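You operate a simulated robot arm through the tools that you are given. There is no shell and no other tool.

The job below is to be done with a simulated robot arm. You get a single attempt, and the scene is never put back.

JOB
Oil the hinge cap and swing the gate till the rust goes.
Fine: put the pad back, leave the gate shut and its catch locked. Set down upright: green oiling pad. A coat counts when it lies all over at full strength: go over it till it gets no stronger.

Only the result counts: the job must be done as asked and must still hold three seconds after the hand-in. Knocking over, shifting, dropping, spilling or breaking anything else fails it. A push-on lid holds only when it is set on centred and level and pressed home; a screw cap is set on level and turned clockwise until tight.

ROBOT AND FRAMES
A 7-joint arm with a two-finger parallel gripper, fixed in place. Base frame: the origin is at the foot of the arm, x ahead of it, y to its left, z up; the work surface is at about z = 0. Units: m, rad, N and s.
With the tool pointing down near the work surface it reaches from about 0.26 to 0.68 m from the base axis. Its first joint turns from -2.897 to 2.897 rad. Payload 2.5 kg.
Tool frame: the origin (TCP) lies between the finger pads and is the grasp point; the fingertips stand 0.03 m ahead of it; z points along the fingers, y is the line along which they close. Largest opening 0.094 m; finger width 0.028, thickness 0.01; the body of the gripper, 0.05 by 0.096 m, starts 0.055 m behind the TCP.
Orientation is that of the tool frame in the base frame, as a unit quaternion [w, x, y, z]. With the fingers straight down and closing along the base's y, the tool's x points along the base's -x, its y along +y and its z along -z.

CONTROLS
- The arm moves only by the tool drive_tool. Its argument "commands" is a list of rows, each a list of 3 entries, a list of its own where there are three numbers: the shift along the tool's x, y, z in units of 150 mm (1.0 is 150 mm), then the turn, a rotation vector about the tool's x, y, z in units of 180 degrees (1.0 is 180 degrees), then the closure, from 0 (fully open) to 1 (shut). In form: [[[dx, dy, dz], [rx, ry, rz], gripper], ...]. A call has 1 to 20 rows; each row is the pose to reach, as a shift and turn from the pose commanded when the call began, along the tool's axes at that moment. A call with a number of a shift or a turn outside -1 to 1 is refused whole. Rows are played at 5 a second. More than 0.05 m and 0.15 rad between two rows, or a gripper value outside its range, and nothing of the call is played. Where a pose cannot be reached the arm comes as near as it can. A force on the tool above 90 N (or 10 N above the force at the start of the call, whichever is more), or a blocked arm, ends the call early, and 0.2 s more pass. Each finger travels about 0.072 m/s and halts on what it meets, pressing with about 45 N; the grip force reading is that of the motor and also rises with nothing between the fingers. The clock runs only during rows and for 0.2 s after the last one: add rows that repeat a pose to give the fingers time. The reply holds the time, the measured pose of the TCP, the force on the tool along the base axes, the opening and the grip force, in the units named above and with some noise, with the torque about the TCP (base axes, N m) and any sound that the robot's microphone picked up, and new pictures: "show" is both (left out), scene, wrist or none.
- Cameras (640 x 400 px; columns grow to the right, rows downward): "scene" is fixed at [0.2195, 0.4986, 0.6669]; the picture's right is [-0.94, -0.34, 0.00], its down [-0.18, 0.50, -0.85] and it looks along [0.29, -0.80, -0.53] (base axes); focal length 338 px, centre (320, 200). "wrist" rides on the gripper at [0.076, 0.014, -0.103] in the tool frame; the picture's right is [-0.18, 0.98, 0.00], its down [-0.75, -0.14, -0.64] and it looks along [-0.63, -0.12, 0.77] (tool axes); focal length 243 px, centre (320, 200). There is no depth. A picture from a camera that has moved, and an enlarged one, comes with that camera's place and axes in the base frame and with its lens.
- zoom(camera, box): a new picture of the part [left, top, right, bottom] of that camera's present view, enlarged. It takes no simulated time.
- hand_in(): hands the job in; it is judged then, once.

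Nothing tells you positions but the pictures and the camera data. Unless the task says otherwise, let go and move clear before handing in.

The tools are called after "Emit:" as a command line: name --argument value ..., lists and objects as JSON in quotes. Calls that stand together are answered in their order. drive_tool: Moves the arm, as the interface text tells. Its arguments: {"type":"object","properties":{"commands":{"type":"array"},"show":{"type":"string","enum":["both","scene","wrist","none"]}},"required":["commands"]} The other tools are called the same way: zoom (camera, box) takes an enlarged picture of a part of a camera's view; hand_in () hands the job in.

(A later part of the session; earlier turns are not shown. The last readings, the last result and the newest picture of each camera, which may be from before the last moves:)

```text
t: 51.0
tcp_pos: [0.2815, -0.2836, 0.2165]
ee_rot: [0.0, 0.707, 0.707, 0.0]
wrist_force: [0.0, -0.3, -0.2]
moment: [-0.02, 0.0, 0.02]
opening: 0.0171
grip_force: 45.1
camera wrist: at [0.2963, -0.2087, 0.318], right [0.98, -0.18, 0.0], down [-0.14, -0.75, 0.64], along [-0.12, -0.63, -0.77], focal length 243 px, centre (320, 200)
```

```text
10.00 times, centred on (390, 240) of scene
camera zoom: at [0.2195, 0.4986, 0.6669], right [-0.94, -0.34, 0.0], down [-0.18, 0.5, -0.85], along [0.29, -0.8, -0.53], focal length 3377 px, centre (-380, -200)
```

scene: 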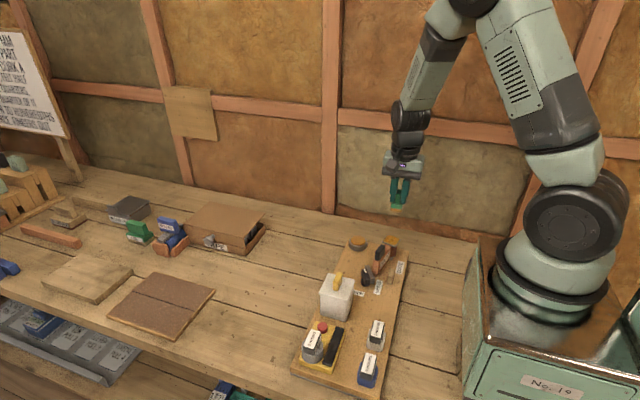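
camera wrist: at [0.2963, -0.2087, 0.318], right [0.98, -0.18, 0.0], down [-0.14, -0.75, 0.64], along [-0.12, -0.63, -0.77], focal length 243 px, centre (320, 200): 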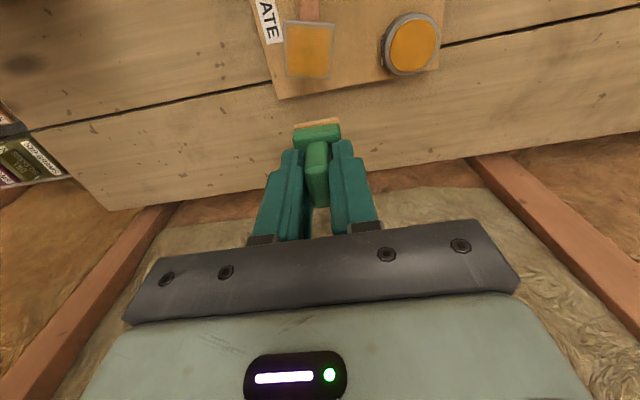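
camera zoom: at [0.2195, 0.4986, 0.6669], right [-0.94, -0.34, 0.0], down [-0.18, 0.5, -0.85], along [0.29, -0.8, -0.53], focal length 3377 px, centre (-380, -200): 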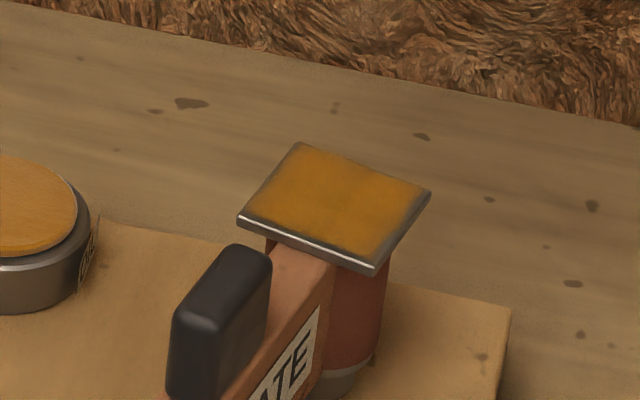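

The cap turned slightly with the gate (it's fixed to it and the gate has moved against the catch), and a thin paler border remains at the cap's edges. I'll re-dip and make wider passes so the edges get full strength too.

Emit:
drive_tool --commands '[[[0.05, 0.2, 0], [0, 0, 0], 1], [[0.1, 0.4, 0], [0, 0, 0], 1], [[0.15, 0.58, 0], [0, 0, 0], 1], [[0.17, 0.642, 0.1], [0, 0, 0], 1], [[0.17, 0.642, 0.35], [0, 0, 0], 1], [[0.17, 0.642, 0.55], [0, 0, 0], 1], [[0.17, 0.642, 0.68], [0, 0, 0], 1], [[0.17, 0.642, 0.73], [0, 0, 0], 1], [[0.17, 0.642, 0.755], [0, 0, 0], 1], [[0.17, 0.642, 0.765], [0, 0, 0], 1], [[0.17, 0.642, 0.765], [0, 0, 0], 1], [[0.17, 0.642, 0.765], [0, 0, 0], 1], [[0.17, 0.642, 0.765], [0, 0, 0], 1], [[0.17, 0.642, 0.765], [0, 0, 0], 1], [[0.17, 0.642, 0.765], [0, 0, 0], 1], [[0.17, 0.642, 0.765], [0, 0, 0], 1], [[0.17, 0.642, 0.765], [0, 0, 0], 1], [[0.17, 0.642, 0.765], [0, 0, 0], 1]]' --show "wrist"

Emit:
zoom --camera "wrist" --box '[240, 80, 400, 200]'

Emit:
zoom --camera "wrist" --box '[60, 100, 220, 220]'

```text
t: 54.8
tcp_pos: [0.378, -0.2586, 0.1019]
ee_rot: [0.0, 0.707, 0.707, 0.0]
wrist_force: [1.0, 0.0, 18.8]
moment: [-0.08, -0.01, 0.0]
opening: 0.0171
grip_force: 45.1
camera wrist: at [0.3922, -0.183, 0.2037], right [0.98, -0.18, 0.0], down [-0.14, -0.75, 0.64], along [-0.12, -0.63, -0.77], focal length 243 px, centre (320, 200)
```

wrist: 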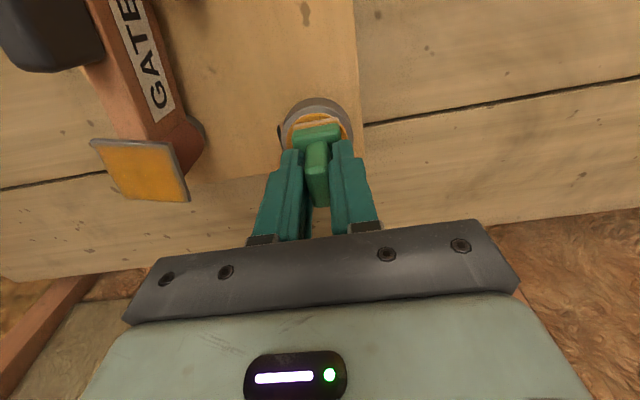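

```text
3.33 times, centred on (320, 140) of wrist
camera zoom: at [0.3922, -0.183, 0.2037], right [0.98, -0.18, 0.0], down [-0.14, -0.75, 0.64], along [-0.12, -0.63, -0.77], focal length 809 px, centre (320, 400)
```

zoom: 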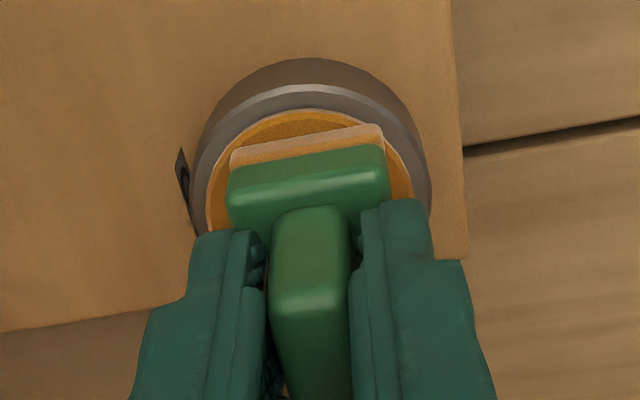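

```text
3.33 times, centred on (140, 160) of wrist
camera zoom: at [0.3922, -0.183, 0.2037], right [0.98, -0.18, 0.0], down [-0.14, -0.75, 0.64], along [-0.12, -0.63, -0.77], focal length 809 px, centre (920, 333)
```

zoom: 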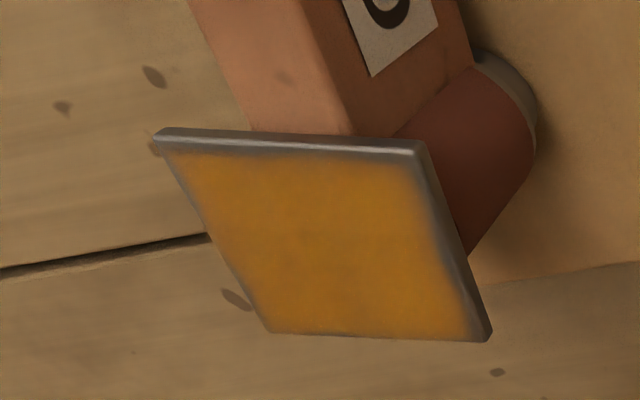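

Emit:
drive_tool --commands '[[[0, 0, -0.1], [0, 0, 0], 1], [[0, 0, -0.28], [0, 0, 0], 1], [[0, 0, -0.45], [0, 0, 0], 1], [[0.03, -0.15, -0.45], [0, 0, 0], 1], [[0.06, -0.32, -0.45], [0, 0, 0], 1], [[0.1, -0.48, -0.45], [0, 0, 0], 1], [[0.127, -0.645, -0.45], [0, 0, 0], 1], [[0.127, -0.645, -0.36], [0, 0, 0], 1], [[0.127, -0.645, -0.29], [0, 0, 0], 1], [[0.127, -0.645, -0.275], [0, 0, 0], 1], [[0.127, -0.645, -0.269], [0, 0, 0], 1], [[0.127, -0.645, -0.269], [0, 0, 0], 1]]' --show "none"

```text
t: 57.4
tcp_pos: [0.2801, -0.239, 0.1408]
ee_rot: [0.001, 0.707, 0.707, 0.0]
wrist_force: [-3.4, 0.6, 22.4]
moment: [0.24, 0.11, 0.03]
opening: 0.0172
grip_force: 44.8
```

Emit:
drive_tool --commands '[[[0.05, 0, -0.004], [0, 0, 0], 1], [[0.1, 0, -0.004], [0, 0, 0], 1], [[0.1, -0.05, -0.004], [0, 0, 0], 1], [[0.1, -0.1, -0.004], [0, 0, 0], 1], [[0.05, -0.1, -0.004], [0, 0, 0], 1], [[0, -0.1, -0.004], [0, 0, 0], 1], [[-0.05, -0.1, -0.004], [0, 0, 0], 1], [[-0.09, -0.1, -0.004], [0, 0, 0], 1], [[-0.09, -0.05, -0.004], [0, 0, 0], 1], [[-0.09, 0, -0.004], [0, 0, 0], 1], [[-0.09, 0.05, -0.004], [0, 0, 0], 1], [[-0.09, 0.1, -0.004], [0, 0, 0], 1], [[-0.05, 0.1, -0.004], [0, 0, 0], 1], [[0, 0.1, -0.004], [0, 0, 0], 1], [[0.05, 0.1, -0.004], [0, 0, 0], 1], [[0.1, 0.1, -0.004], [0, 0, 0], 1], [[0.1, 0.05, -0.004], [0, 0, 0], 1], [[0.1, 0, -0.004], [0, 0, 0], 1], [[0.1, -0.05, -0.004], [0, 0, 0], 1], [[0.1, -0.1, -0.004], [0, 0, 0], 1]]' --show "both"

Emit:
zoom --camera "wrist" --box '[240, 80, 420, 220]'

```text
t: 61.6
tcp_pos: [0.2652, -0.2249, 0.1415]
ee_rot: [0.0, 0.707, 0.707, -0.001]
wrist_force: [0.0, 0.5, -0.6]
moment: [0.01, 0.0, 0.02]
opening: 0.0172
grip_force: 44.9
camera wrist: at [0.2802, -0.1489, 0.2445], right [0.98, -0.18, 0.0], down [-0.14, -0.75, 0.64], along [-0.12, -0.63, -0.77], focal length 243 px, centre (320, 200)
```

scene: 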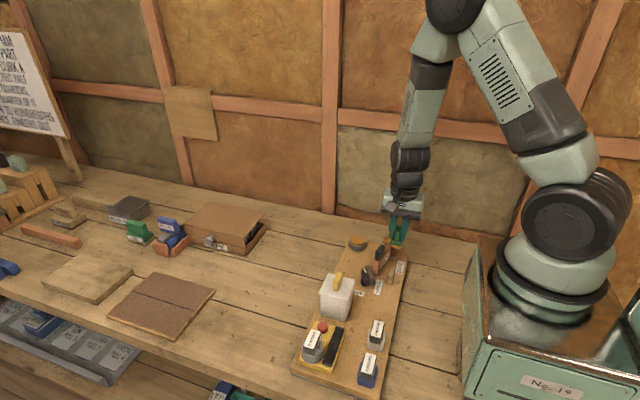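
wrist: 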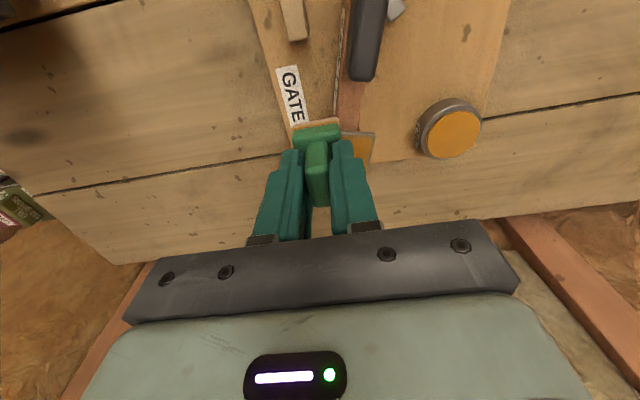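

```text
2.86 times, centred on (330, 150) of wrist
camera zoom: at [0.2802, -0.1489, 0.2445], right [0.98, -0.18, 0.0], down [-0.14, -0.75, 0.64], along [-0.12, -0.63, -0.77], focal length 693 px, centre (291, 343)
```

zoom: 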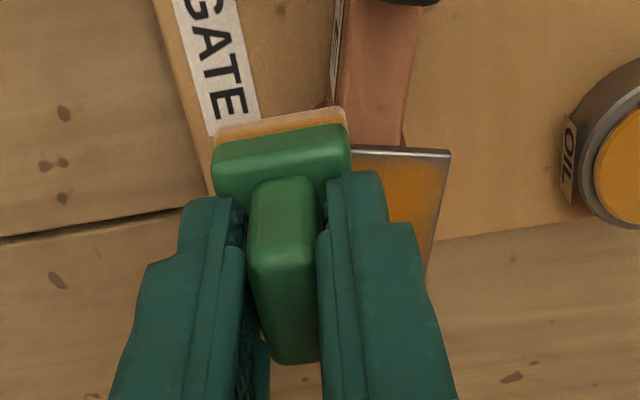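

Force had dropped to zero at the end, so that pass may have been too light. I'll press about 1 mm further and loop again.

Emit:
drive_tool --commands '[[[0, 0, 0.006], [0, 0, 0], 1], [[0, 0, 0.009], [0, 0, 0], 1], [[-0.05, 0, 0.009], [0, 0, 0], 1], [[-0.1, 0, 0.009], [0, 0, 0], 1], [[-0.15, 0, 0.009], [0, 0, 0], 1], [[-0.19, 0, 0.009], [0, 0, 0], 1], [[-0.19, 0.05, 0.009], [0, 0, 0], 1], [[-0.19, 0.1, 0.009], [0, 0, 0], 1], [[-0.19, 0.15, 0.009], [0, 0, 0], 1], [[-0.19, 0.2, 0.009], [0, 0, 0], 1], [[-0.15, 0.2, 0.009], [0, 0, 0], 1], [[-0.1, 0.2, 0.009], [0, 0, 0], 1], [[-0.05, 0.2, 0.009], [0, 0, 0], 1], [[0, 0.2, 0.009], [0, 0, 0], 1], [[0, 0.15, 0.009], [0, 0, 0], 1], [[0, 0.1, 0.009], [0, 0, 0], 1], [[0, 0.05, 0.009], [0, 0, 0], 1], [[0, 0, 0.009], [0, 0, 0], 1], [[0, 0, 0.009], [0, 0, 0], 1]]' --show "none"

Emit:
zoom --camera "wrist" --box '[240, 80, 420, 220]'

```text
t: 65.6
tcp_pos: [0.2663, -0.2253, 0.1409]
ee_rot: [0.001, 0.707, 0.707, 0.0]
wrist_force: [7.2, 0.0, 25.8]
moment: [-0.21, -0.37, 0.06]
opening: 0.0173
grip_force: 44.8
```

```text
2.86 times, centred on (330, 150) of wrist
camera zoom: at [0.2805, -0.1488, 0.2436], right [0.98, -0.18, 0.0], down [-0.14, -0.75, 0.64], along [-0.12, -0.63, -0.77], focal length 693 px, centre (291, 343)
```

zoom: 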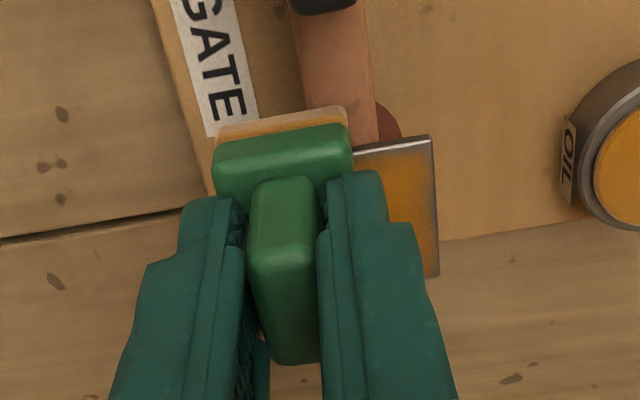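

Emit:
drive_tool --commands '[[[0.01, 0.04, 0.001], [0, 0, 0], 1], [[0.01, 0.08, 0.001], [0, 0, 0], 1], [[0.01, 0.12, 0.001], [0, 0, 0], 1], [[0.01, 0.16, 0.001], [0, 0, 0], 1], [[0.01, 0.2, 0.001], [0, 0, 0], 1], [[-0.03, 0.21, 0.001], [0, 0, 0], 1], [[-0.07, 0.21, 0.001], [0, 0, 0], 1], [[-0.11, 0.21, 0.001], [0, 0, 0], 1], [[-0.15, 0.21, 0.001], [0, 0, 0], 1], [[-0.19, 0.21, 0.001], [0, 0, 0], 1], [[-0.15, 0.21, 0.001], [0, 0, 0], 1], [[-0.1, 0.21, 0.001], [0, 0, 0], 1], [[-0.05, 0.21, 0.001], [0, 0, 0], 1], [[0.01, 0.2, 0.001], [0, 0, 0], 1], [[0.01, 0.16, 0.001], [0, 0, 0], 1], [[0.01, 0.12, 0.001], [0, 0, 0], 1], [[0.01, 0.08, 0.001], [0, 0, 0], 1], [[0.01, 0.04, 0.001], [0, 0, 0], 1], [[0.01, 0, 0.001], [0, 0, 0], 1], [[0.01, 0, 0.001], [0, 0, 0], 1]]' --show "none"

Emit:
drive_tool --commands '[[[0, 0, -0.1], [0, 0, 0], 1], [[0, 0.04, -0.3], [0, 0, 0], 1], [[-0.2, 0.1, -0.5], [0, 0, 0], 1], [[-0.4, 0.1, -0.5], [0, 0, 0], 1], [[-0.4, 0.1, -0.5], [0, 0, 0], 1]]'

Emit:
zoom --camera "wrist" --box '[270, 10, 350, 95]'

Emit:
zoom --camera "scene" --box '[370, 220, 410, 260]'

```text
t: 69.8
tcp_pos: [0.2646, -0.2229, 0.1425]
ee_rot: [0.0, 0.707, 0.707, 0.001]
wrist_force: [8.0, -1.2, 32.1]
moment: [-0.28, -0.44, 0.07]
opening: 0.0172
grip_force: 45.8
```

```text
t: 71.0
tcp_pos: [0.2808, -0.2839, 0.2152]
ee_rot: [0.0, 0.707, 0.707, 0.0]
wrist_force: [0.1, 0.2, -0.1]
moment: [-0.01, 0.0, 0.02]
opening: 0.0172
grip_force: 44.8
camera wrist: at [0.2957, -0.2073, 0.3184], right [0.98, -0.18, 0.0], down [-0.14, -0.75, 0.64], along [-0.12, -0.63, -0.77], focal length 243 px, centre (320, 200)
```

scene: 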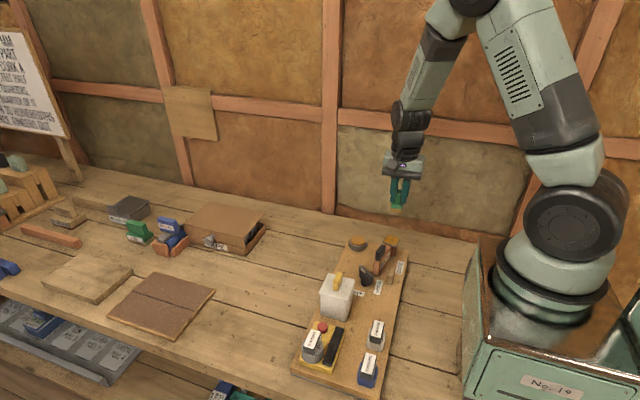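
wrist: 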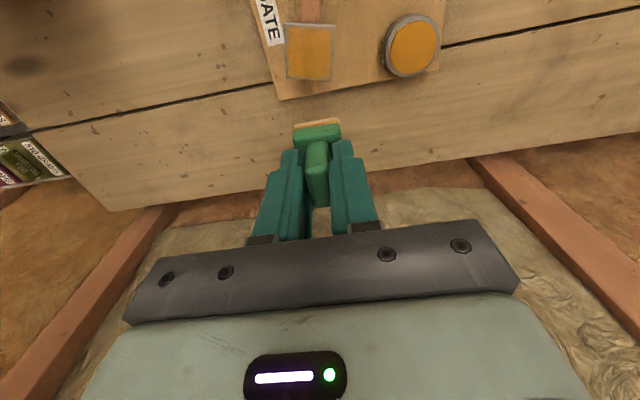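

```text
4.71 times, centred on (310, 52) of wrist
camera zoom: at [0.2957, -0.2073, 0.3184], right [0.98, -0.18, 0.0], down [-0.14, -0.75, 0.64], along [-0.12, -0.63, -0.77], focal length 1142 px, centre (367, 894)
```

zoom: 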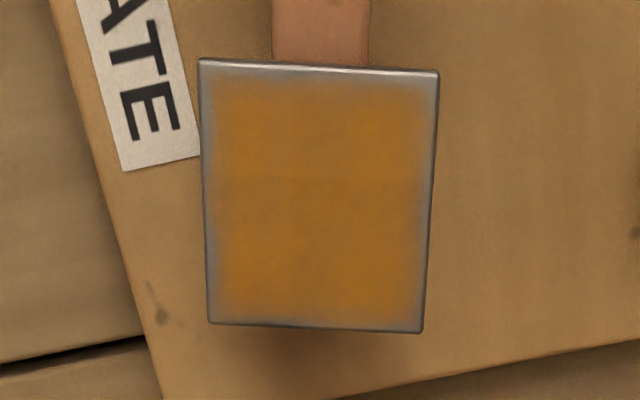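

```text
10.00 times, centred on (390, 240) of scene
camera zoom: at [0.2195, 0.4986, 0.6669], right [-0.94, -0.34, 0.0], down [-0.18, 0.5, -0.85], along [0.29, -0.8, -0.53], focal length 3377 px, centre (-380, -200)
```

zoom: 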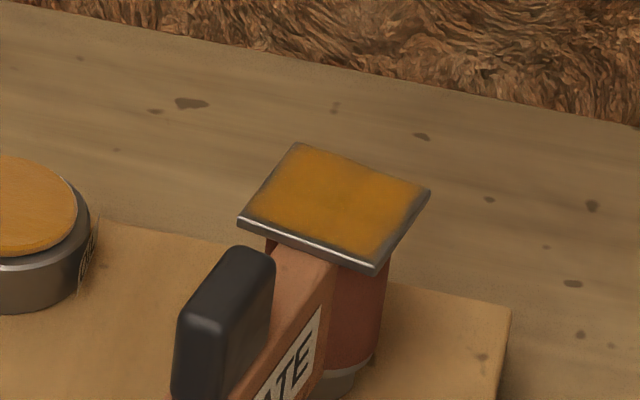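

Emit:
zoom --camera "wrist" --box '[280, 18, 340, 86]'

Emit:
zoom --camera "scene" --box '[382, 230, 402, 250]'

Emit:
zoom --camera "wrist" --box '[280, 110, 360, 150]'

```text
5.88 times, centred on (310, 52) of wrist
camera zoom: at [0.2957, -0.2073, 0.3184], right [0.98, -0.18, 0.0], down [-0.14, -0.75, 0.64], along [-0.12, -0.63, -0.77], focal length 1427 px, centre (379, 1071)
```

zoom: 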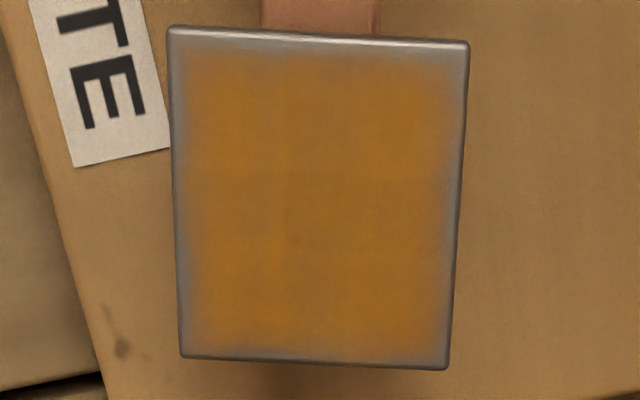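

```text
16.00 times, centred on (392, 240) of scene
camera zoom: at [0.2195, 0.4986, 0.6669], right [-0.94, -0.34, 0.0], down [-0.18, 0.5, -0.85], along [0.29, -0.8, -0.53], focal length 5403 px, centre (-832, -440)
```

zoom: 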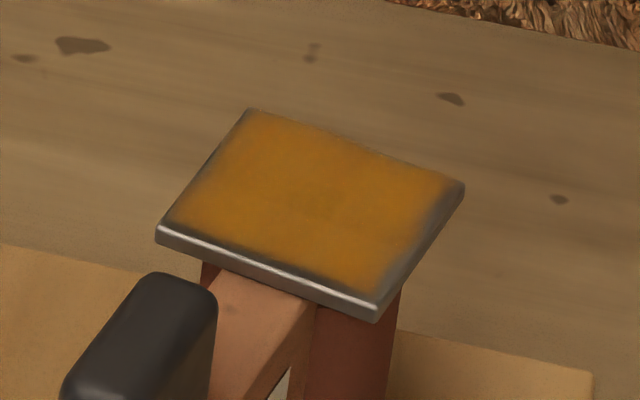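

```text
8.00 times, centred on (320, 130) of wrist
camera zoom: at [0.2957, -0.2073, 0.3184], right [0.98, -0.18, 0.0], down [-0.14, -0.75, 0.64], along [-0.12, -0.63, -0.77], focal length 1941 px, centre (320, 760)
```

zoom: 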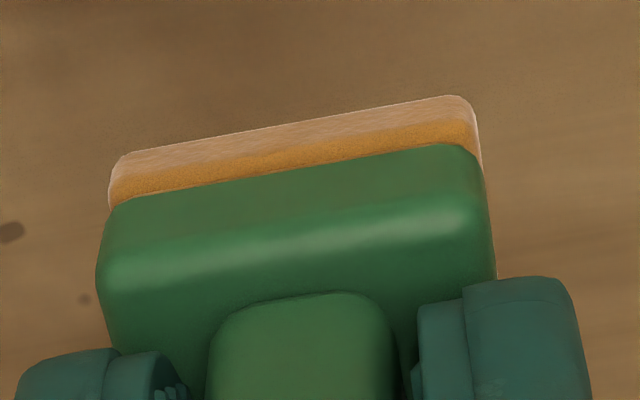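

The centre is even; only a thin feathered rim remains, unchanged from the previous pass. To be sure it gets no stronger, I'll re-dip once more, go over all edges firmly, and compare.

Emit:
drive_tool --commands '[[[0.05, 0.2, 0], [0, 0, 0], 1], [[0.1, 0.4, 0], [0, 0, 0], 1], [[0.15, 0.58, 0], [0, 0, 0], 1], [[0.175, 0.647, 0.1], [0, 0, 0], 1], [[0.175, 0.647, 0.35], [0, 0, 0], 1], [[0.175, 0.647, 0.55], [0, 0, 0], 1], [[0.175, 0.647, 0.68], [0, 0, 0], 1], [[0.175, 0.647, 0.73], [0, 0, 0], 1], [[0.175, 0.647, 0.75], [0, 0, 0], 1], [[0.175, 0.647, 0.756], [0, 0, 0], 1], [[0.175, 0.647, 0.76], [0, 0, 0], 1], [[0.175, 0.647, 0.76], [0, 0, 0], 1], [[0.175, 0.647, 0.76], [0, 0, 0], 1], [[0.175, 0.647, 0.76], [0, 0, 0], 1], [[0.175, 0.647, 0.76], [0, 0, 0], 1], [[0.175, 0.647, 0.76], [0, 0, 0], 1], [[0.175, 0.647, 0.76], [0, 0, 0], 1], [[0.175, 0.647, 0.76], [0, 0, 0], 1]]' --show "none"

Emit:
zoom --camera "wrist" --box '[60, 80, 400, 220]'

```text
t: 74.8
tcp_pos: [0.3781, -0.2569, 0.1018]
ee_rot: [0.001, 0.707, 0.707, 0.0]
wrist_force: [0.2, -1.1, 2.7]
moment: [0.02, 0.01, 0.01]
opening: 0.0171
grip_force: 45.2
```

```text
1.88 times, centred on (230, 150) of wrist
camera zoom: at [0.3922, -0.1808, 0.2042], right [0.98, -0.18, 0.0], down [-0.14, -0.75, 0.64], along [-0.12, -0.63, -0.77], focal length 457 px, centre (489, 294)
```

zoom: 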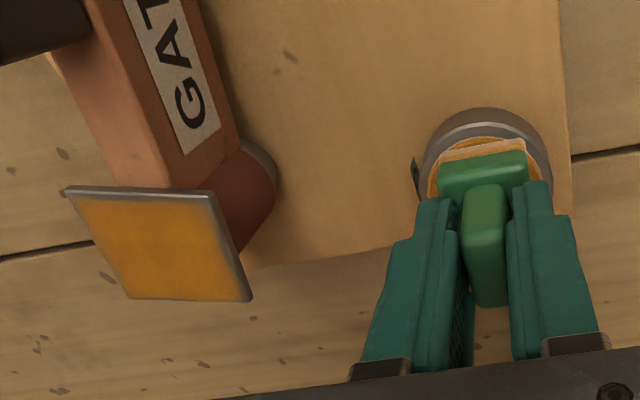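

Emit:
drive_tool --commands '[[[0, 0, 0.005], [0, 0, 0], 1], [[0, 0, 0.005], [0, 0, 0], 1], [[0, 0, 0.005], [0, 0, 0], 1], [[0, 0, -0.1], [0, 0, 0], 1], [[0, 0, -0.28], [0, 0, 0], 1], [[0, 0, -0.45], [0, 0, 0], 1], [[0.03, -0.15, -0.45], [0, 0, 0], 1], [[0.06, -0.32, -0.45], [0, 0, 0], 1], [[0.1, -0.48, -0.45], [0, 0, 0], 1], [[0.12, -0.645, -0.45], [0, 0, 0], 1], [[0.12, -0.645, -0.36], [0, 0, 0], 1], [[0.12, -0.645, -0.29], [0, 0, 0], 1], [[0.12, -0.645, -0.268], [0, 0, 0], 1], [[0.12, -0.645, -0.263], [0, 0, 0], 1], [[0.12, -0.645, -0.263], [0, 0, 0], 1]]' --show "none"

```text
t: 78.0
tcp_pos: [0.2815, -0.2379, 0.1407]
ee_rot: [0.001, 0.707, 0.707, 0.0]
wrist_force: [-2.8, 2.4, 24.1]
moment: [0.3, 0.1, 0.05]
opening: 0.0173
grip_force: 44.7
```

Emit:
drive_tool --commands '[[[0.05, 0, 0], [0, 0, 0], 1], [[0.1, 0, 0], [0, 0, 0], 1], [[0.1, -0.05, 0], [0, 0, 0], 1], [[0.1, -0.1, 0], [0, 0, 0], 1], [[0.05, -0.1, 0], [0, 0, 0], 1], [[0, -0.1, 0], [0, 0, 0], 1], [[-0.05, -0.1, 0], [0, 0, 0], 1], [[-0.1, -0.1, 0], [0, 0, 0], 1], [[-0.1, -0.05, 0], [0, 0, 0], 1], [[-0.1, 0, 0], [0, 0, 0], 1], [[-0.1, 0.05, 0], [0, 0, 0], 1], [[-0.1, 0.1, 0], [0, 0, 0], 1], [[-0.05, 0.1, 0], [0, 0, 0], 1], [[0, 0.1, 0], [0, 0, 0], 1], [[0.05, 0.1, 0], [0, 0, 0], 1], [[0.1, 0.1, 0], [0, 0, 0], 1], [[0.1, 0.05, 0], [0, 0, 0], 1], [[0.1, 0, 0], [0, 0, 0], 1], [[0.1, -0.05, 0], [0, 0, 0], 1], [[0.1, -0.1, 0], [0, 0, 0], 1]]' --show "none"

Emit:
drive_tool --commands '[[[-0.05, 0, 0], [0, 0, 0], 1], [[-0.1, 0, 0], [0, 0, 0], 1], [[-0.15, 0, 0], [0, 0, 0], 1], [[-0.2, 0, 0], [0, 0, 0], 1], [[-0.2, 0.05, 0], [0, 0, 0], 1], [[-0.2, 0.1, 0], [0, 0, 0], 1], [[-0.2, 0.15, 0], [0, 0, 0], 1], [[-0.2, 0.2, 0], [0, 0, 0], 1], [[-0.15, 0.2, 0], [0, 0, 0], 1], [[-0.1, 0.2, 0], [0, 0, 0], 1], [[-0.05, 0.2, 0], [0, 0, 0], 1], [[0, 0.2, 0], [0, 0, 0], 1], [[0, 0.15, 0], [0, 0, 0], 1], [[0, 0.1, 0], [0, 0, 0], 1], [[-0.05, 0.1, 0], [0, 0, 0], 1], [[-0.1, 0.1, 0], [0, 0, 0], 1]]' --show "none"

Emit:
drive_tool --commands '[[[0, 0, -0.1], [0, 0, 0], 1], [[0, 0, -0.3], [0, 0, 0], 1], [[-0.1, 0, -0.5], [0, 0, 0], 1], [[-0.3, 0, -0.5], [0, 0, 0], 1], [[-0.3, 0, -0.5], [0, 0, 0], 1]]'

Emit:
zoom --camera "wrist" --box '[280, 18, 340, 86]'

Emit:
zoom --camera "scene" --box '[382, 230, 402, 250]'

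```text
t: 82.2
tcp_pos: [0.2656, -0.2225, 0.1426]
ee_rot: [0.0, 0.707, 0.707, 0.0]
wrist_force: [4.7, 0.5, 15.9]
moment: [-0.12, -0.28, 0.05]
opening: 0.0169
grip_force: 45.1
```

```text
t: 85.6
tcp_pos: [0.2808, -0.2372, 0.1413]
ee_rot: [-0.001, 0.706, 0.708, 0.0]
wrist_force: [-3.1, 12.7, 33.2]
moment: [0.42, 0.09, 0.0]
opening: 0.0172
grip_force: 45.1
```

```text
t: 86.8
tcp_pos: [0.2797, -0.2845, 0.2174]
ee_rot: [0.0, 0.708, 0.707, 0.0]
wrist_force: [0.7, -0.1, 0.0]
moment: [-0.01, -0.02, 0.03]
opening: 0.017
grip_force: 45.1
camera wrist: at [0.295, -0.2081, 0.3189], right [0.98, -0.18, 0.0], down [-0.14, -0.75, 0.64], along [-0.12, -0.63, -0.77], focal length 243 px, centre (320, 200)
```

scene: 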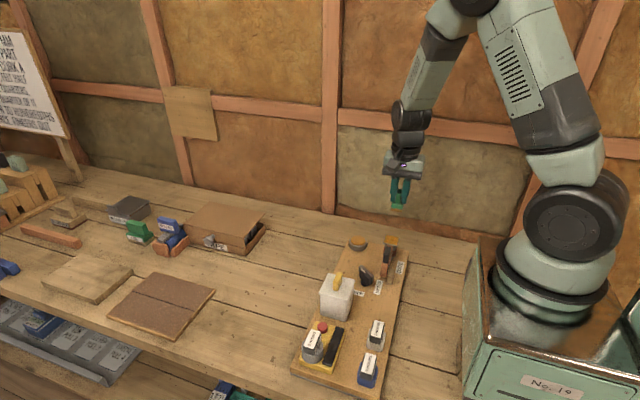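
wrist: 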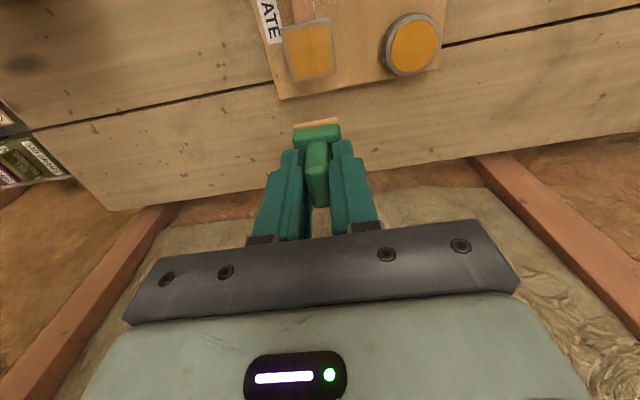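

```text
5.88 times, centred on (310, 52) of wrist
camera zoom: at [0.295, -0.2081, 0.3189], right [0.98, -0.18, 0.0], down [-0.14, -0.75, 0.64], along [-0.12, -0.63, -0.77], focal length 1427 px, centre (379, 1071)
```

zoom: 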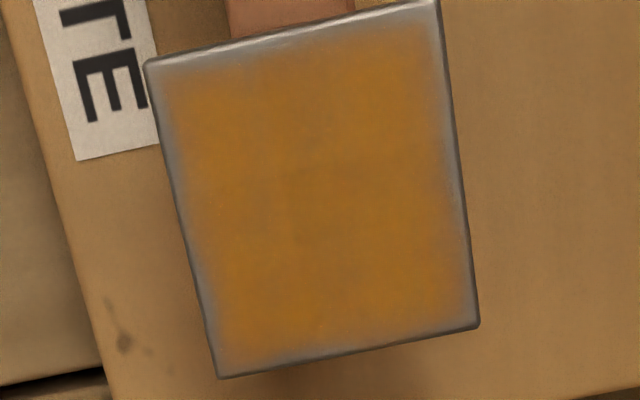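

```text
16.00 times, centred on (392, 240) of scene
camera zoom: at [0.2195, 0.4986, 0.6669], right [-0.94, -0.34, 0.0], down [-0.18, 0.5, -0.85], along [0.29, -0.8, -0.53], focal length 5403 px, centre (-832, -440)
```

zoom: 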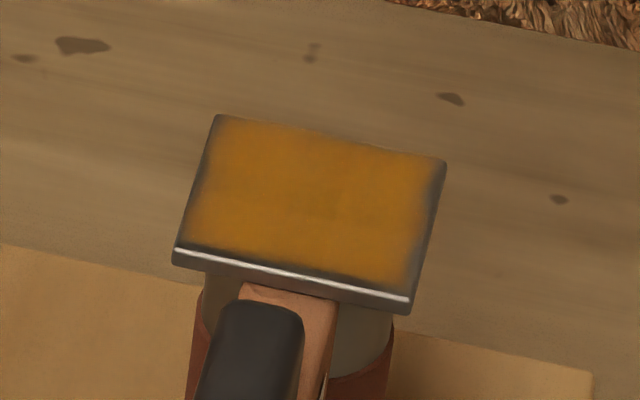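

The rim is identical to before, so the coat has reached full strength, and the hinge barrel is already showing grey where rust was. Now I'll carry the pad back to its spot at (0.266, −0.050).

Emit:
drive_tool --commands '[[[0.2, 0, -0.05], [0, 0, 0], 1], [[0.4, 0, -0.05], [0, 0, 0], 1], [[0.6, 0, -0.05], [0, 0, 0], 1], [[0.8, 0, -0.05], [0, 0, 0], 1], [[0.95, 0, -0.05], [0, 0, 0], 1], [[0.95, 0, -0.05], [0, 0, 0], 1]]' --show "none"

```text
t: 88.2
tcp_pos: [0.281, -0.1395, 0.2244]
ee_rot: [0.0, 0.707, 0.707, 0.001]
wrist_force: [0.2, -0.5, -0.6]
moment: [-0.01, -0.02, 0.0]
opening: 0.0171
grip_force: 45.2
```

Emit:
drive_tool --commands '[[[0.2, -0.02, 0], [0, 0, 0], 1], [[0.4, -0.03, 0], [0, 0, 0], 1], [[0.598, -0.04, 0], [0, 0, 0], 1], [[0.598, -0.04, 0.2], [0, 0, 0], 1], [[0.598, -0.04, 0.4], [0, 0, 0], 1], [[0.598, -0.04, 0.6], [0, 0, 0], 1], [[0.598, -0.06, 0.72], [0, 0, 0], 1], [[0.598, -0.08, 0.8], [0, 0, 0], 1], [[0.598, -0.1, 0.86], [0, 0, 0], 1], [[0.598, -0.1, 0.86], [0, 0, 0], 1]]'

Emit:
zoom --camera "wrist" --box '[200, 80, 440, 230]'

Emit:
zoom --camera "scene" --box '[340, 230, 440, 350]'

```text
t: 90.4
tcp_pos: [0.265, -0.05, 0.0955]
ee_rot: [0.001, 0.707, 0.707, 0.0]
wrist_force: [1.4, 0.1, -0.1]
moment: [0.0, 0.03, 0.0]
opening: 0.0171
grip_force: 45.1
camera wrist: at [0.2798, 0.0251, 0.1969], right [0.98, -0.18, 0.0], down [-0.14, -0.75, 0.64], along [-0.12, -0.63, -0.77], focal length 243 px, centre (320, 200)
```

scene: 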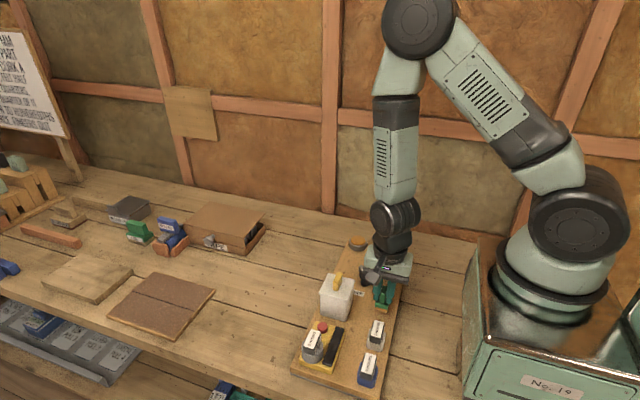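
wrist: 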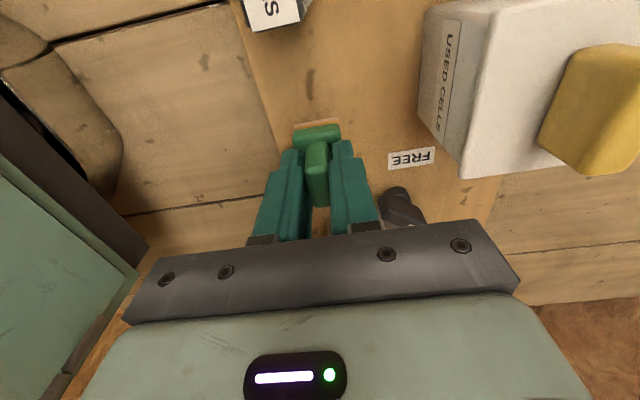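

```text
2.67 times, centred on (320, 155) of wrist
camera zoom: at [0.2798, 0.0251, 0.1969], right [0.98, -0.18, 0.0], down [-0.14, -0.75, 0.64], along [-0.12, -0.63, -0.77], focal length 647 px, centre (320, 320)
```

zoom: 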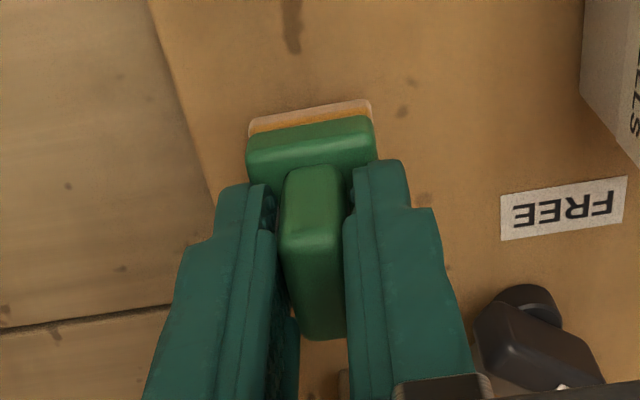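

```text
3.33 times, centred on (390, 290) of scene
camera zoom: at [0.2195, 0.4986, 0.6669], right [-0.94, -0.34, 0.0], down [-0.18, 0.5, -0.85], along [0.29, -0.8, -0.53], focal length 1126 px, centre (87, -100)
```

zoom: 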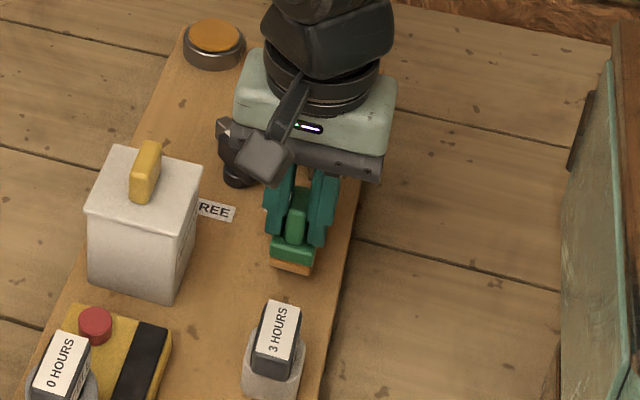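

The pad is over its spot. I notice the catch knob has been turned a bit by the gate; I'll deal with that after setting the pad down. Lowering gently now.

Emit:
drive_tool --commands '[[[0, 0, 0.03], [0, 0, 0], 1], [[0, 0, 0.06], [0, 0, 0], 1], [[0, 0, 0.083], [0, 0, 0], 1], [[0, 0, 0.083], [0, 0, 0], 1]]' --show "none"

```text
t: 91.4
tcp_pos: [0.2652, -0.0509, 0.0817]
ee_rot: [0.0, 0.707, 0.707, 0.0]
wrist_force: [0.6, -0.3, -0.1]
moment: [0.02, 0.01, -0.01]
opening: 0.0172
grip_force: 45.0
```

Emit:
drive_tool --commands '[[[0.003, 0.002, 0.006], [0, 0, 0], 1], [[0.003, 0.002, 0.01], [0, 0, 0], 1], [[0.003, 0.002, 0.01], [0, 0, 0], 1]]' --show "none"

```text
t: 92.2
tcp_pos: [0.2657, -0.0507, 0.0804]
ee_rot: [0.0, 0.707, 0.707, 0.0]
wrist_force: [-1.1, 0.7, 0.0]
moment: [0.0, -0.02, -0.01]
opening: 0.0172
grip_force: 45.0
```

Emit:
drive_tool --commands '[[[0, 0, 0.004], [0, 0, 0], 1], [[0, 0, 0.008], [0, 0, 0], 1], [[0, 0, 0.008], [0, 0, 0], 1]]' --show "none"

```text
t: 93.0
tcp_pos: [0.2666, -0.0508, 0.0794]
ee_rot: [0.001, 0.707, 0.707, 0.0]
wrist_force: [-1.8, 0.8, 22.8]
moment: [-0.07, 0.07, -0.03]
opening: 0.017
grip_force: 45.0
```

Contact confirmed. I'll open the fingers to release the pad and lift away.

Emit:
drive_tool --commands '[[[0, 0, -0.004], [0, 0, 0], 1], [[0, 0, -0.004], [0, 0, 0], 0.7], [[0, 0, -0.004], [0, 0, 0], 0.5], [[0, 0, -0.004], [0, 0, 0], 0.47], [[0, 0, -0.004], [0, 0, 0], 0.47], [[0, 0, -0.15], [0, 0, 0], 0.47], [[0, 0, -0.35], [0, 0, 0], 0.47], [[0, 0.03, -0.5], [0, 0, 0], 0.47], [[0, 0.05, -0.65], [0, 0, 0], 0.47], [[0, 0.05, -0.65], [0, 0, 0], 0.47]]'

Emit:
zoom --camera "wrist" --box '[240, 40, 440, 180]'

Emit:
zoom --camera "scene" --box '[340, 230, 440, 350]'

```text
t: 95.2
tcp_pos: [0.2738, -0.05, 0.1776]
ee_rot: [0.0, 0.707, 0.707, 0.001]
wrist_force: [0.3, -1.4, -0.1]
moment: [0.05, 0.03, 0.01]
opening: 0.0498
grip_force: 0.1
camera wrist: at [0.2879, 0.0255, 0.28], right [0.98, -0.18, 0.0], down [-0.14, -0.75, 0.64], along [-0.12, -0.63, -0.77], focal length 243 px, centre (320, 200)
```

scene: 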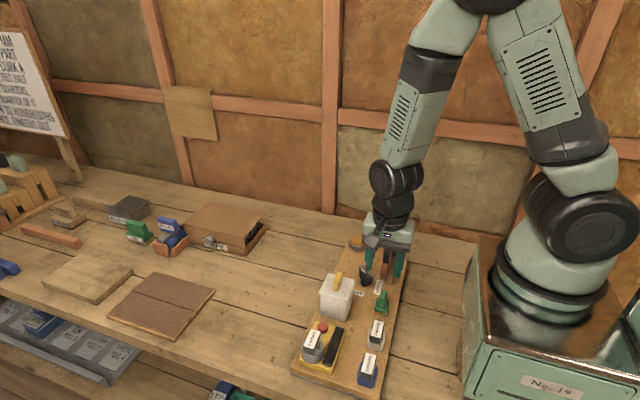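
wrist: 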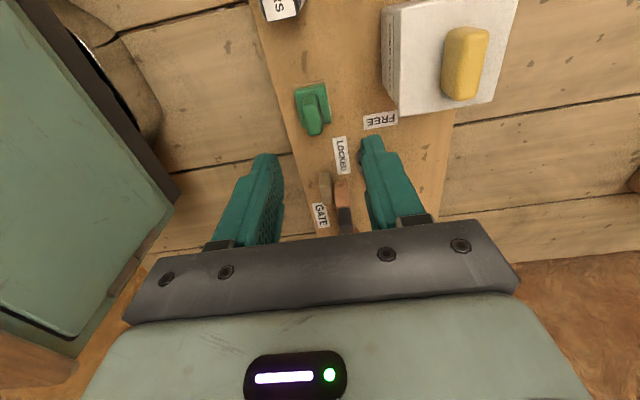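

```text
2.86 times, centred on (340, 110) of wrist
camera zoom: at [0.2879, 0.0255, 0.28], right [0.98, -0.18, 0.0], down [-0.14, -0.75, 0.64], along [-0.12, -0.63, -0.77], focal length 693 px, centre (263, 457)
```

zoom: 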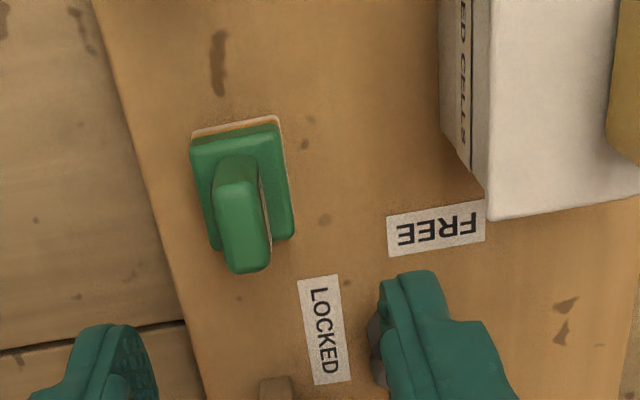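

```text
3.33 times, centred on (390, 290) of scene
camera zoom: at [0.2195, 0.4986, 0.6669], right [-0.94, -0.34, 0.0], down [-0.18, 0.5, -0.85], along [0.29, -0.8, -0.53], focal length 1126 px, centre (87, -100)
```

zoom: 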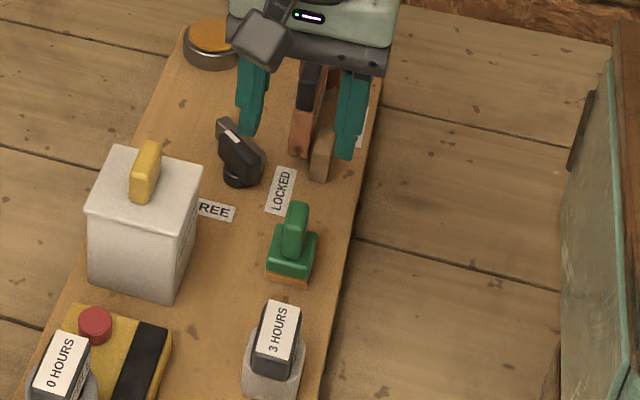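

The pad stands upright in its place. The catch knob has swung round (white mark now toward +x, −y); I'll move over for a close look at the catch and gate.

Emit:
drive_tool --commands '[[[0, 0.1, -0.15], [0, 0, 0], 0], [[-0.15, 0.2, -0.15], [0, 0, 0], 0], [[-0.333, 0.24, -0.15], [0, 0, 0], 0], [[-0.333, 0.24, -0.15], [0, 0, 0], 0]]'

Emit:
zoom --camera "wrist" --box '[240, 60, 400, 170]'

Emit:
zoom --camera "wrist" --box '[260, 130, 380, 220]'

Emit:
zoom --camera "scene" --box '[340, 225, 420, 295]'

```text
t: 96.2
tcp_pos: [0.309, -0.1015, 0.2002]
ee_rot: [0.0, 0.707, 0.707, 0.0]
wrist_force: [-0.6, -0.1, -0.2]
moment: [0.02, 0.0, 0.05]
opening: 0.094
grip_force: 0.1
camera wrist: at [0.3245, -0.0256, 0.3024], right [0.98, -0.18, 0.0], down [-0.14, -0.75, 0.64], along [-0.12, -0.63, -0.77], focal length 243 px, centre (320, 200)
```

scene: 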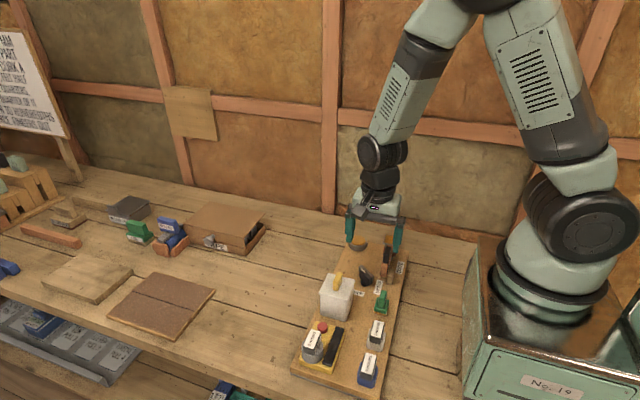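
wrist: 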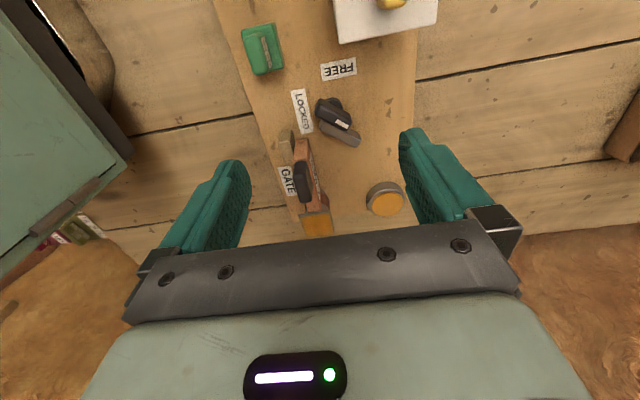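

```text
3.64 times, centred on (320, 115) of wrist
camera zoom: at [0.3245, -0.0256, 0.3024], right [0.98, -0.18, 0.0], down [-0.14, -0.75, 0.64], along [-0.12, -0.63, -0.77], focal length 882 px, centre (320, 509)
```

zoom: 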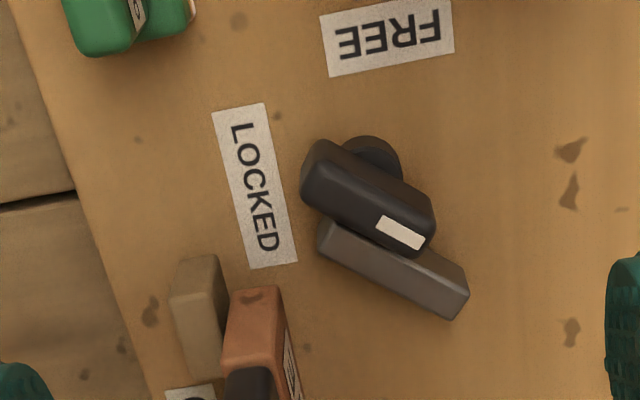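

```text
4.44 times, centred on (320, 175) of wrist
camera zoom: at [0.3245, -0.0256, 0.3024], right [0.98, -0.18, 0.0], down [-0.14, -0.75, 0.64], along [-0.12, -0.63, -0.77], focal length 1078 px, centre (320, 311)
```

zoom: 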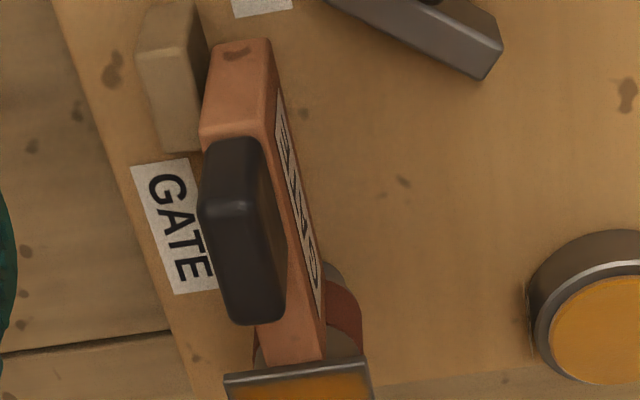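

```text
5.71 times, centred on (380, 260) of scene
camera zoom: at [0.2195, 0.4986, 0.6669], right [-0.94, -0.34, 0.0], down [-0.18, 0.5, -0.85], along [0.29, -0.8, -0.53], focal length 1930 px, centre (-23, -143)
```

zoom: 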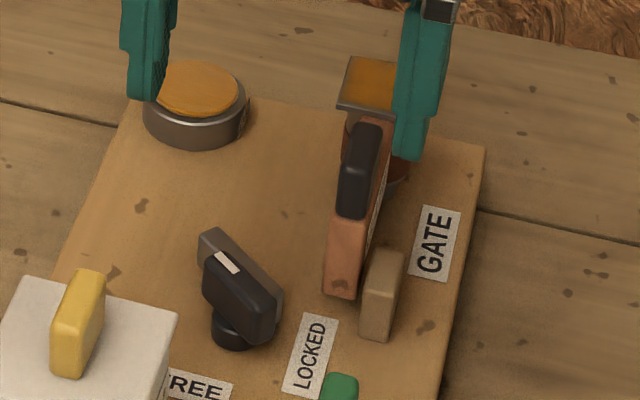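

The gate pushed the catch about 43° counter-clockwise (mark now toward +x/−y) — the tongue turns with the knob. I'll zoom to measure the handle before gripping it.

Emit:
zoom --camera "scene" --box '[355, 255, 395, 290]'

Emit:
zoom --camera "wrist" --box '[305, 85, 375, 155]'

Emit:
zoom --camera "scene" --box '[372, 228, 412, 268]'

```text
11.43 times, centred on (375, 272) of scene
camera zoom: at [0.2195, 0.4986, 0.6669], right [-0.94, -0.34, 0.0], down [-0.18, 0.5, -0.85], along [0.29, -0.8, -0.53], focal length 3860 px, centre (-309, -629)
```

zoom: 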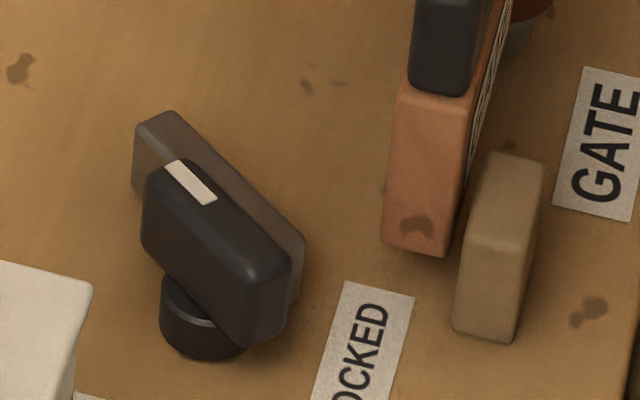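

```text
5.71 times, centred on (340, 120) of wrist
camera zoom: at [0.3245, -0.0256, 0.3024], right [0.98, -0.18, 0.0], down [-0.14, -0.75, 0.64], along [-0.12, -0.63, -0.77], focal length 1386 px, centre (206, 657)
```

zoom: 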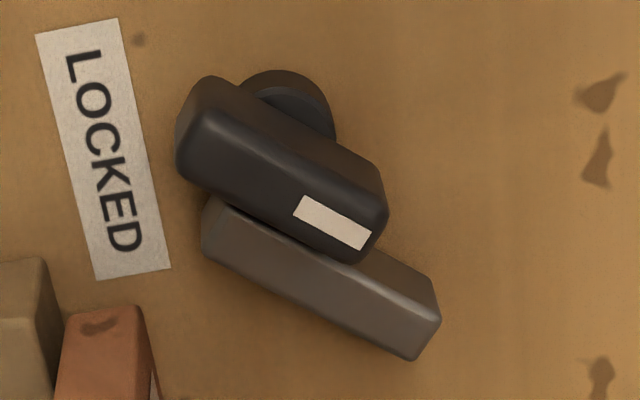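

```text
10.00 times, centred on (392, 248) of scene
camera zoom: at [0.2195, 0.4986, 0.6669], right [-0.94, -0.34, 0.0], down [-0.18, 0.5, -0.85], along [0.29, -0.8, -0.53], focal length 3377 px, centre (-400, -280)
```

zoom: 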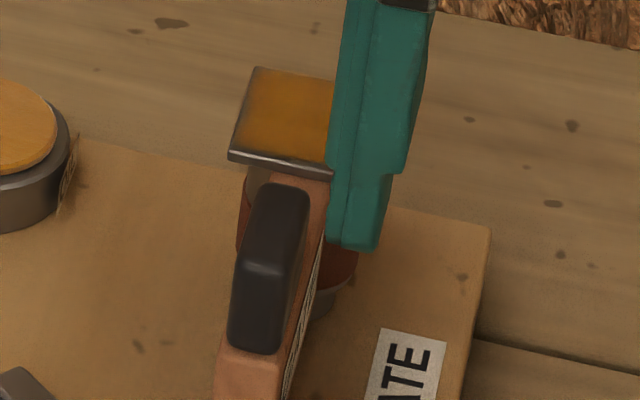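

The handle's top is at z ≈ 0.067, the tongue's at ≈ 0.055, and the axis at (0.321, −0.118). I'll yaw the tool to match the handle and hover above it.

Emit:
drive_tool --commands '[[[-0.02, 0.013, 0.05], [0, 0, -0.04], 0.3], [[-0.04, 0.027, 0.15], [0, 0, -0.08], 0.574], [[-0.06, 0.04, 0.25], [0, 0, -0.12], 0.574], [[-0.08, 0.053, 0.35], [0, 0, -0.16], 0.574], [[-0.1, 0.067, 0.45], [0, 0, -0.2], 0.574], [[-0.113, 0.08, 0.533], [0, 0, -0.241], 0.574], [[-0.113, 0.08, 0.533], [0, 0, -0.241], 0.574]]'

Emit:
zoom --camera "wrist" --box '[220, 100, 420, 230]'

Emit:
zoom --camera "scene" --box '[340, 220, 420, 290]'

```text
t: 97.8
tcp_pos: [0.3217, -0.1182, 0.1191]
ee_rot: [0.0, 0.394, 0.919, 0.0]
wrist_force: [0.8, 0.8, -0.4]
moment: [0.02, -0.02, 0.01]
opening: 0.04
grip_force: 0.0
camera wrist: at [0.2794, -0.0535, 0.2211], right [0.84, 0.54, 0.0], down [0.42, -0.64, 0.64], along [0.35, -0.54, -0.77], focal length 243 px, centre (320, 200)
```

scene: 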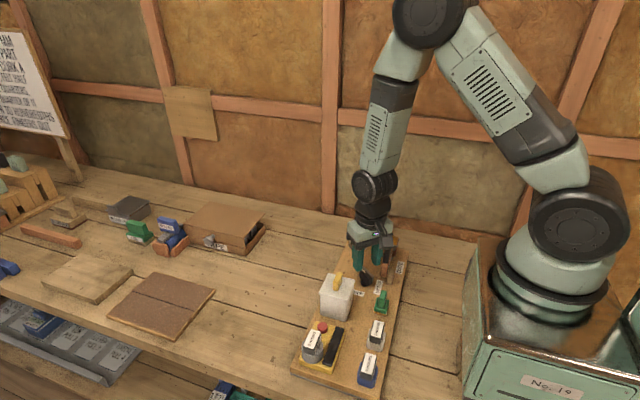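
wrist: 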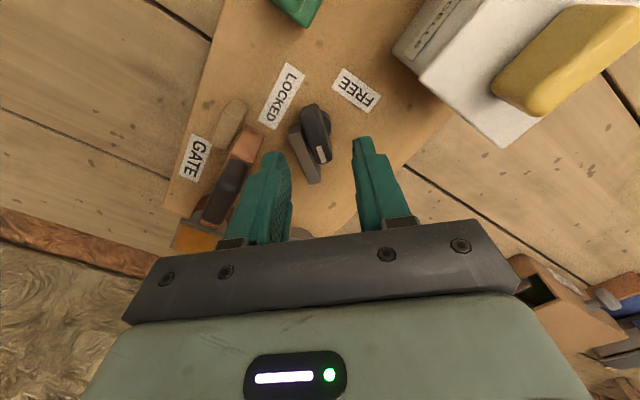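

```text
3.08 times, centred on (320, 165) of wrist
camera zoom: at [0.2794, -0.0535, 0.2211], right [0.84, 0.54, 0.0], down [0.42, -0.64, 0.64], along [0.35, -0.54, -0.77], focal length 746 px, centre (320, 308)
```

zoom: 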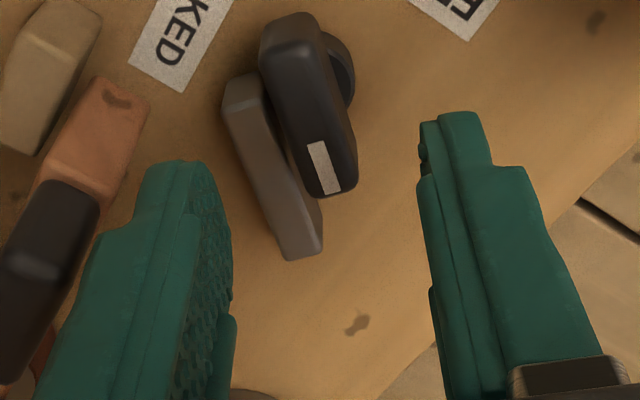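

```text
5.71 times, centred on (380, 255) of scene
camera zoom: at [0.2195, 0.4986, 0.6669], right [-0.94, -0.34, 0.0], down [-0.18, 0.5, -0.85], along [0.29, -0.8, -0.53], focal length 1930 px, centre (-23, -114)
```

zoom: 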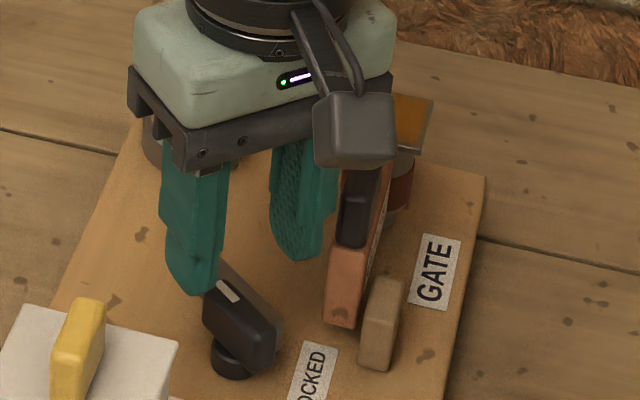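

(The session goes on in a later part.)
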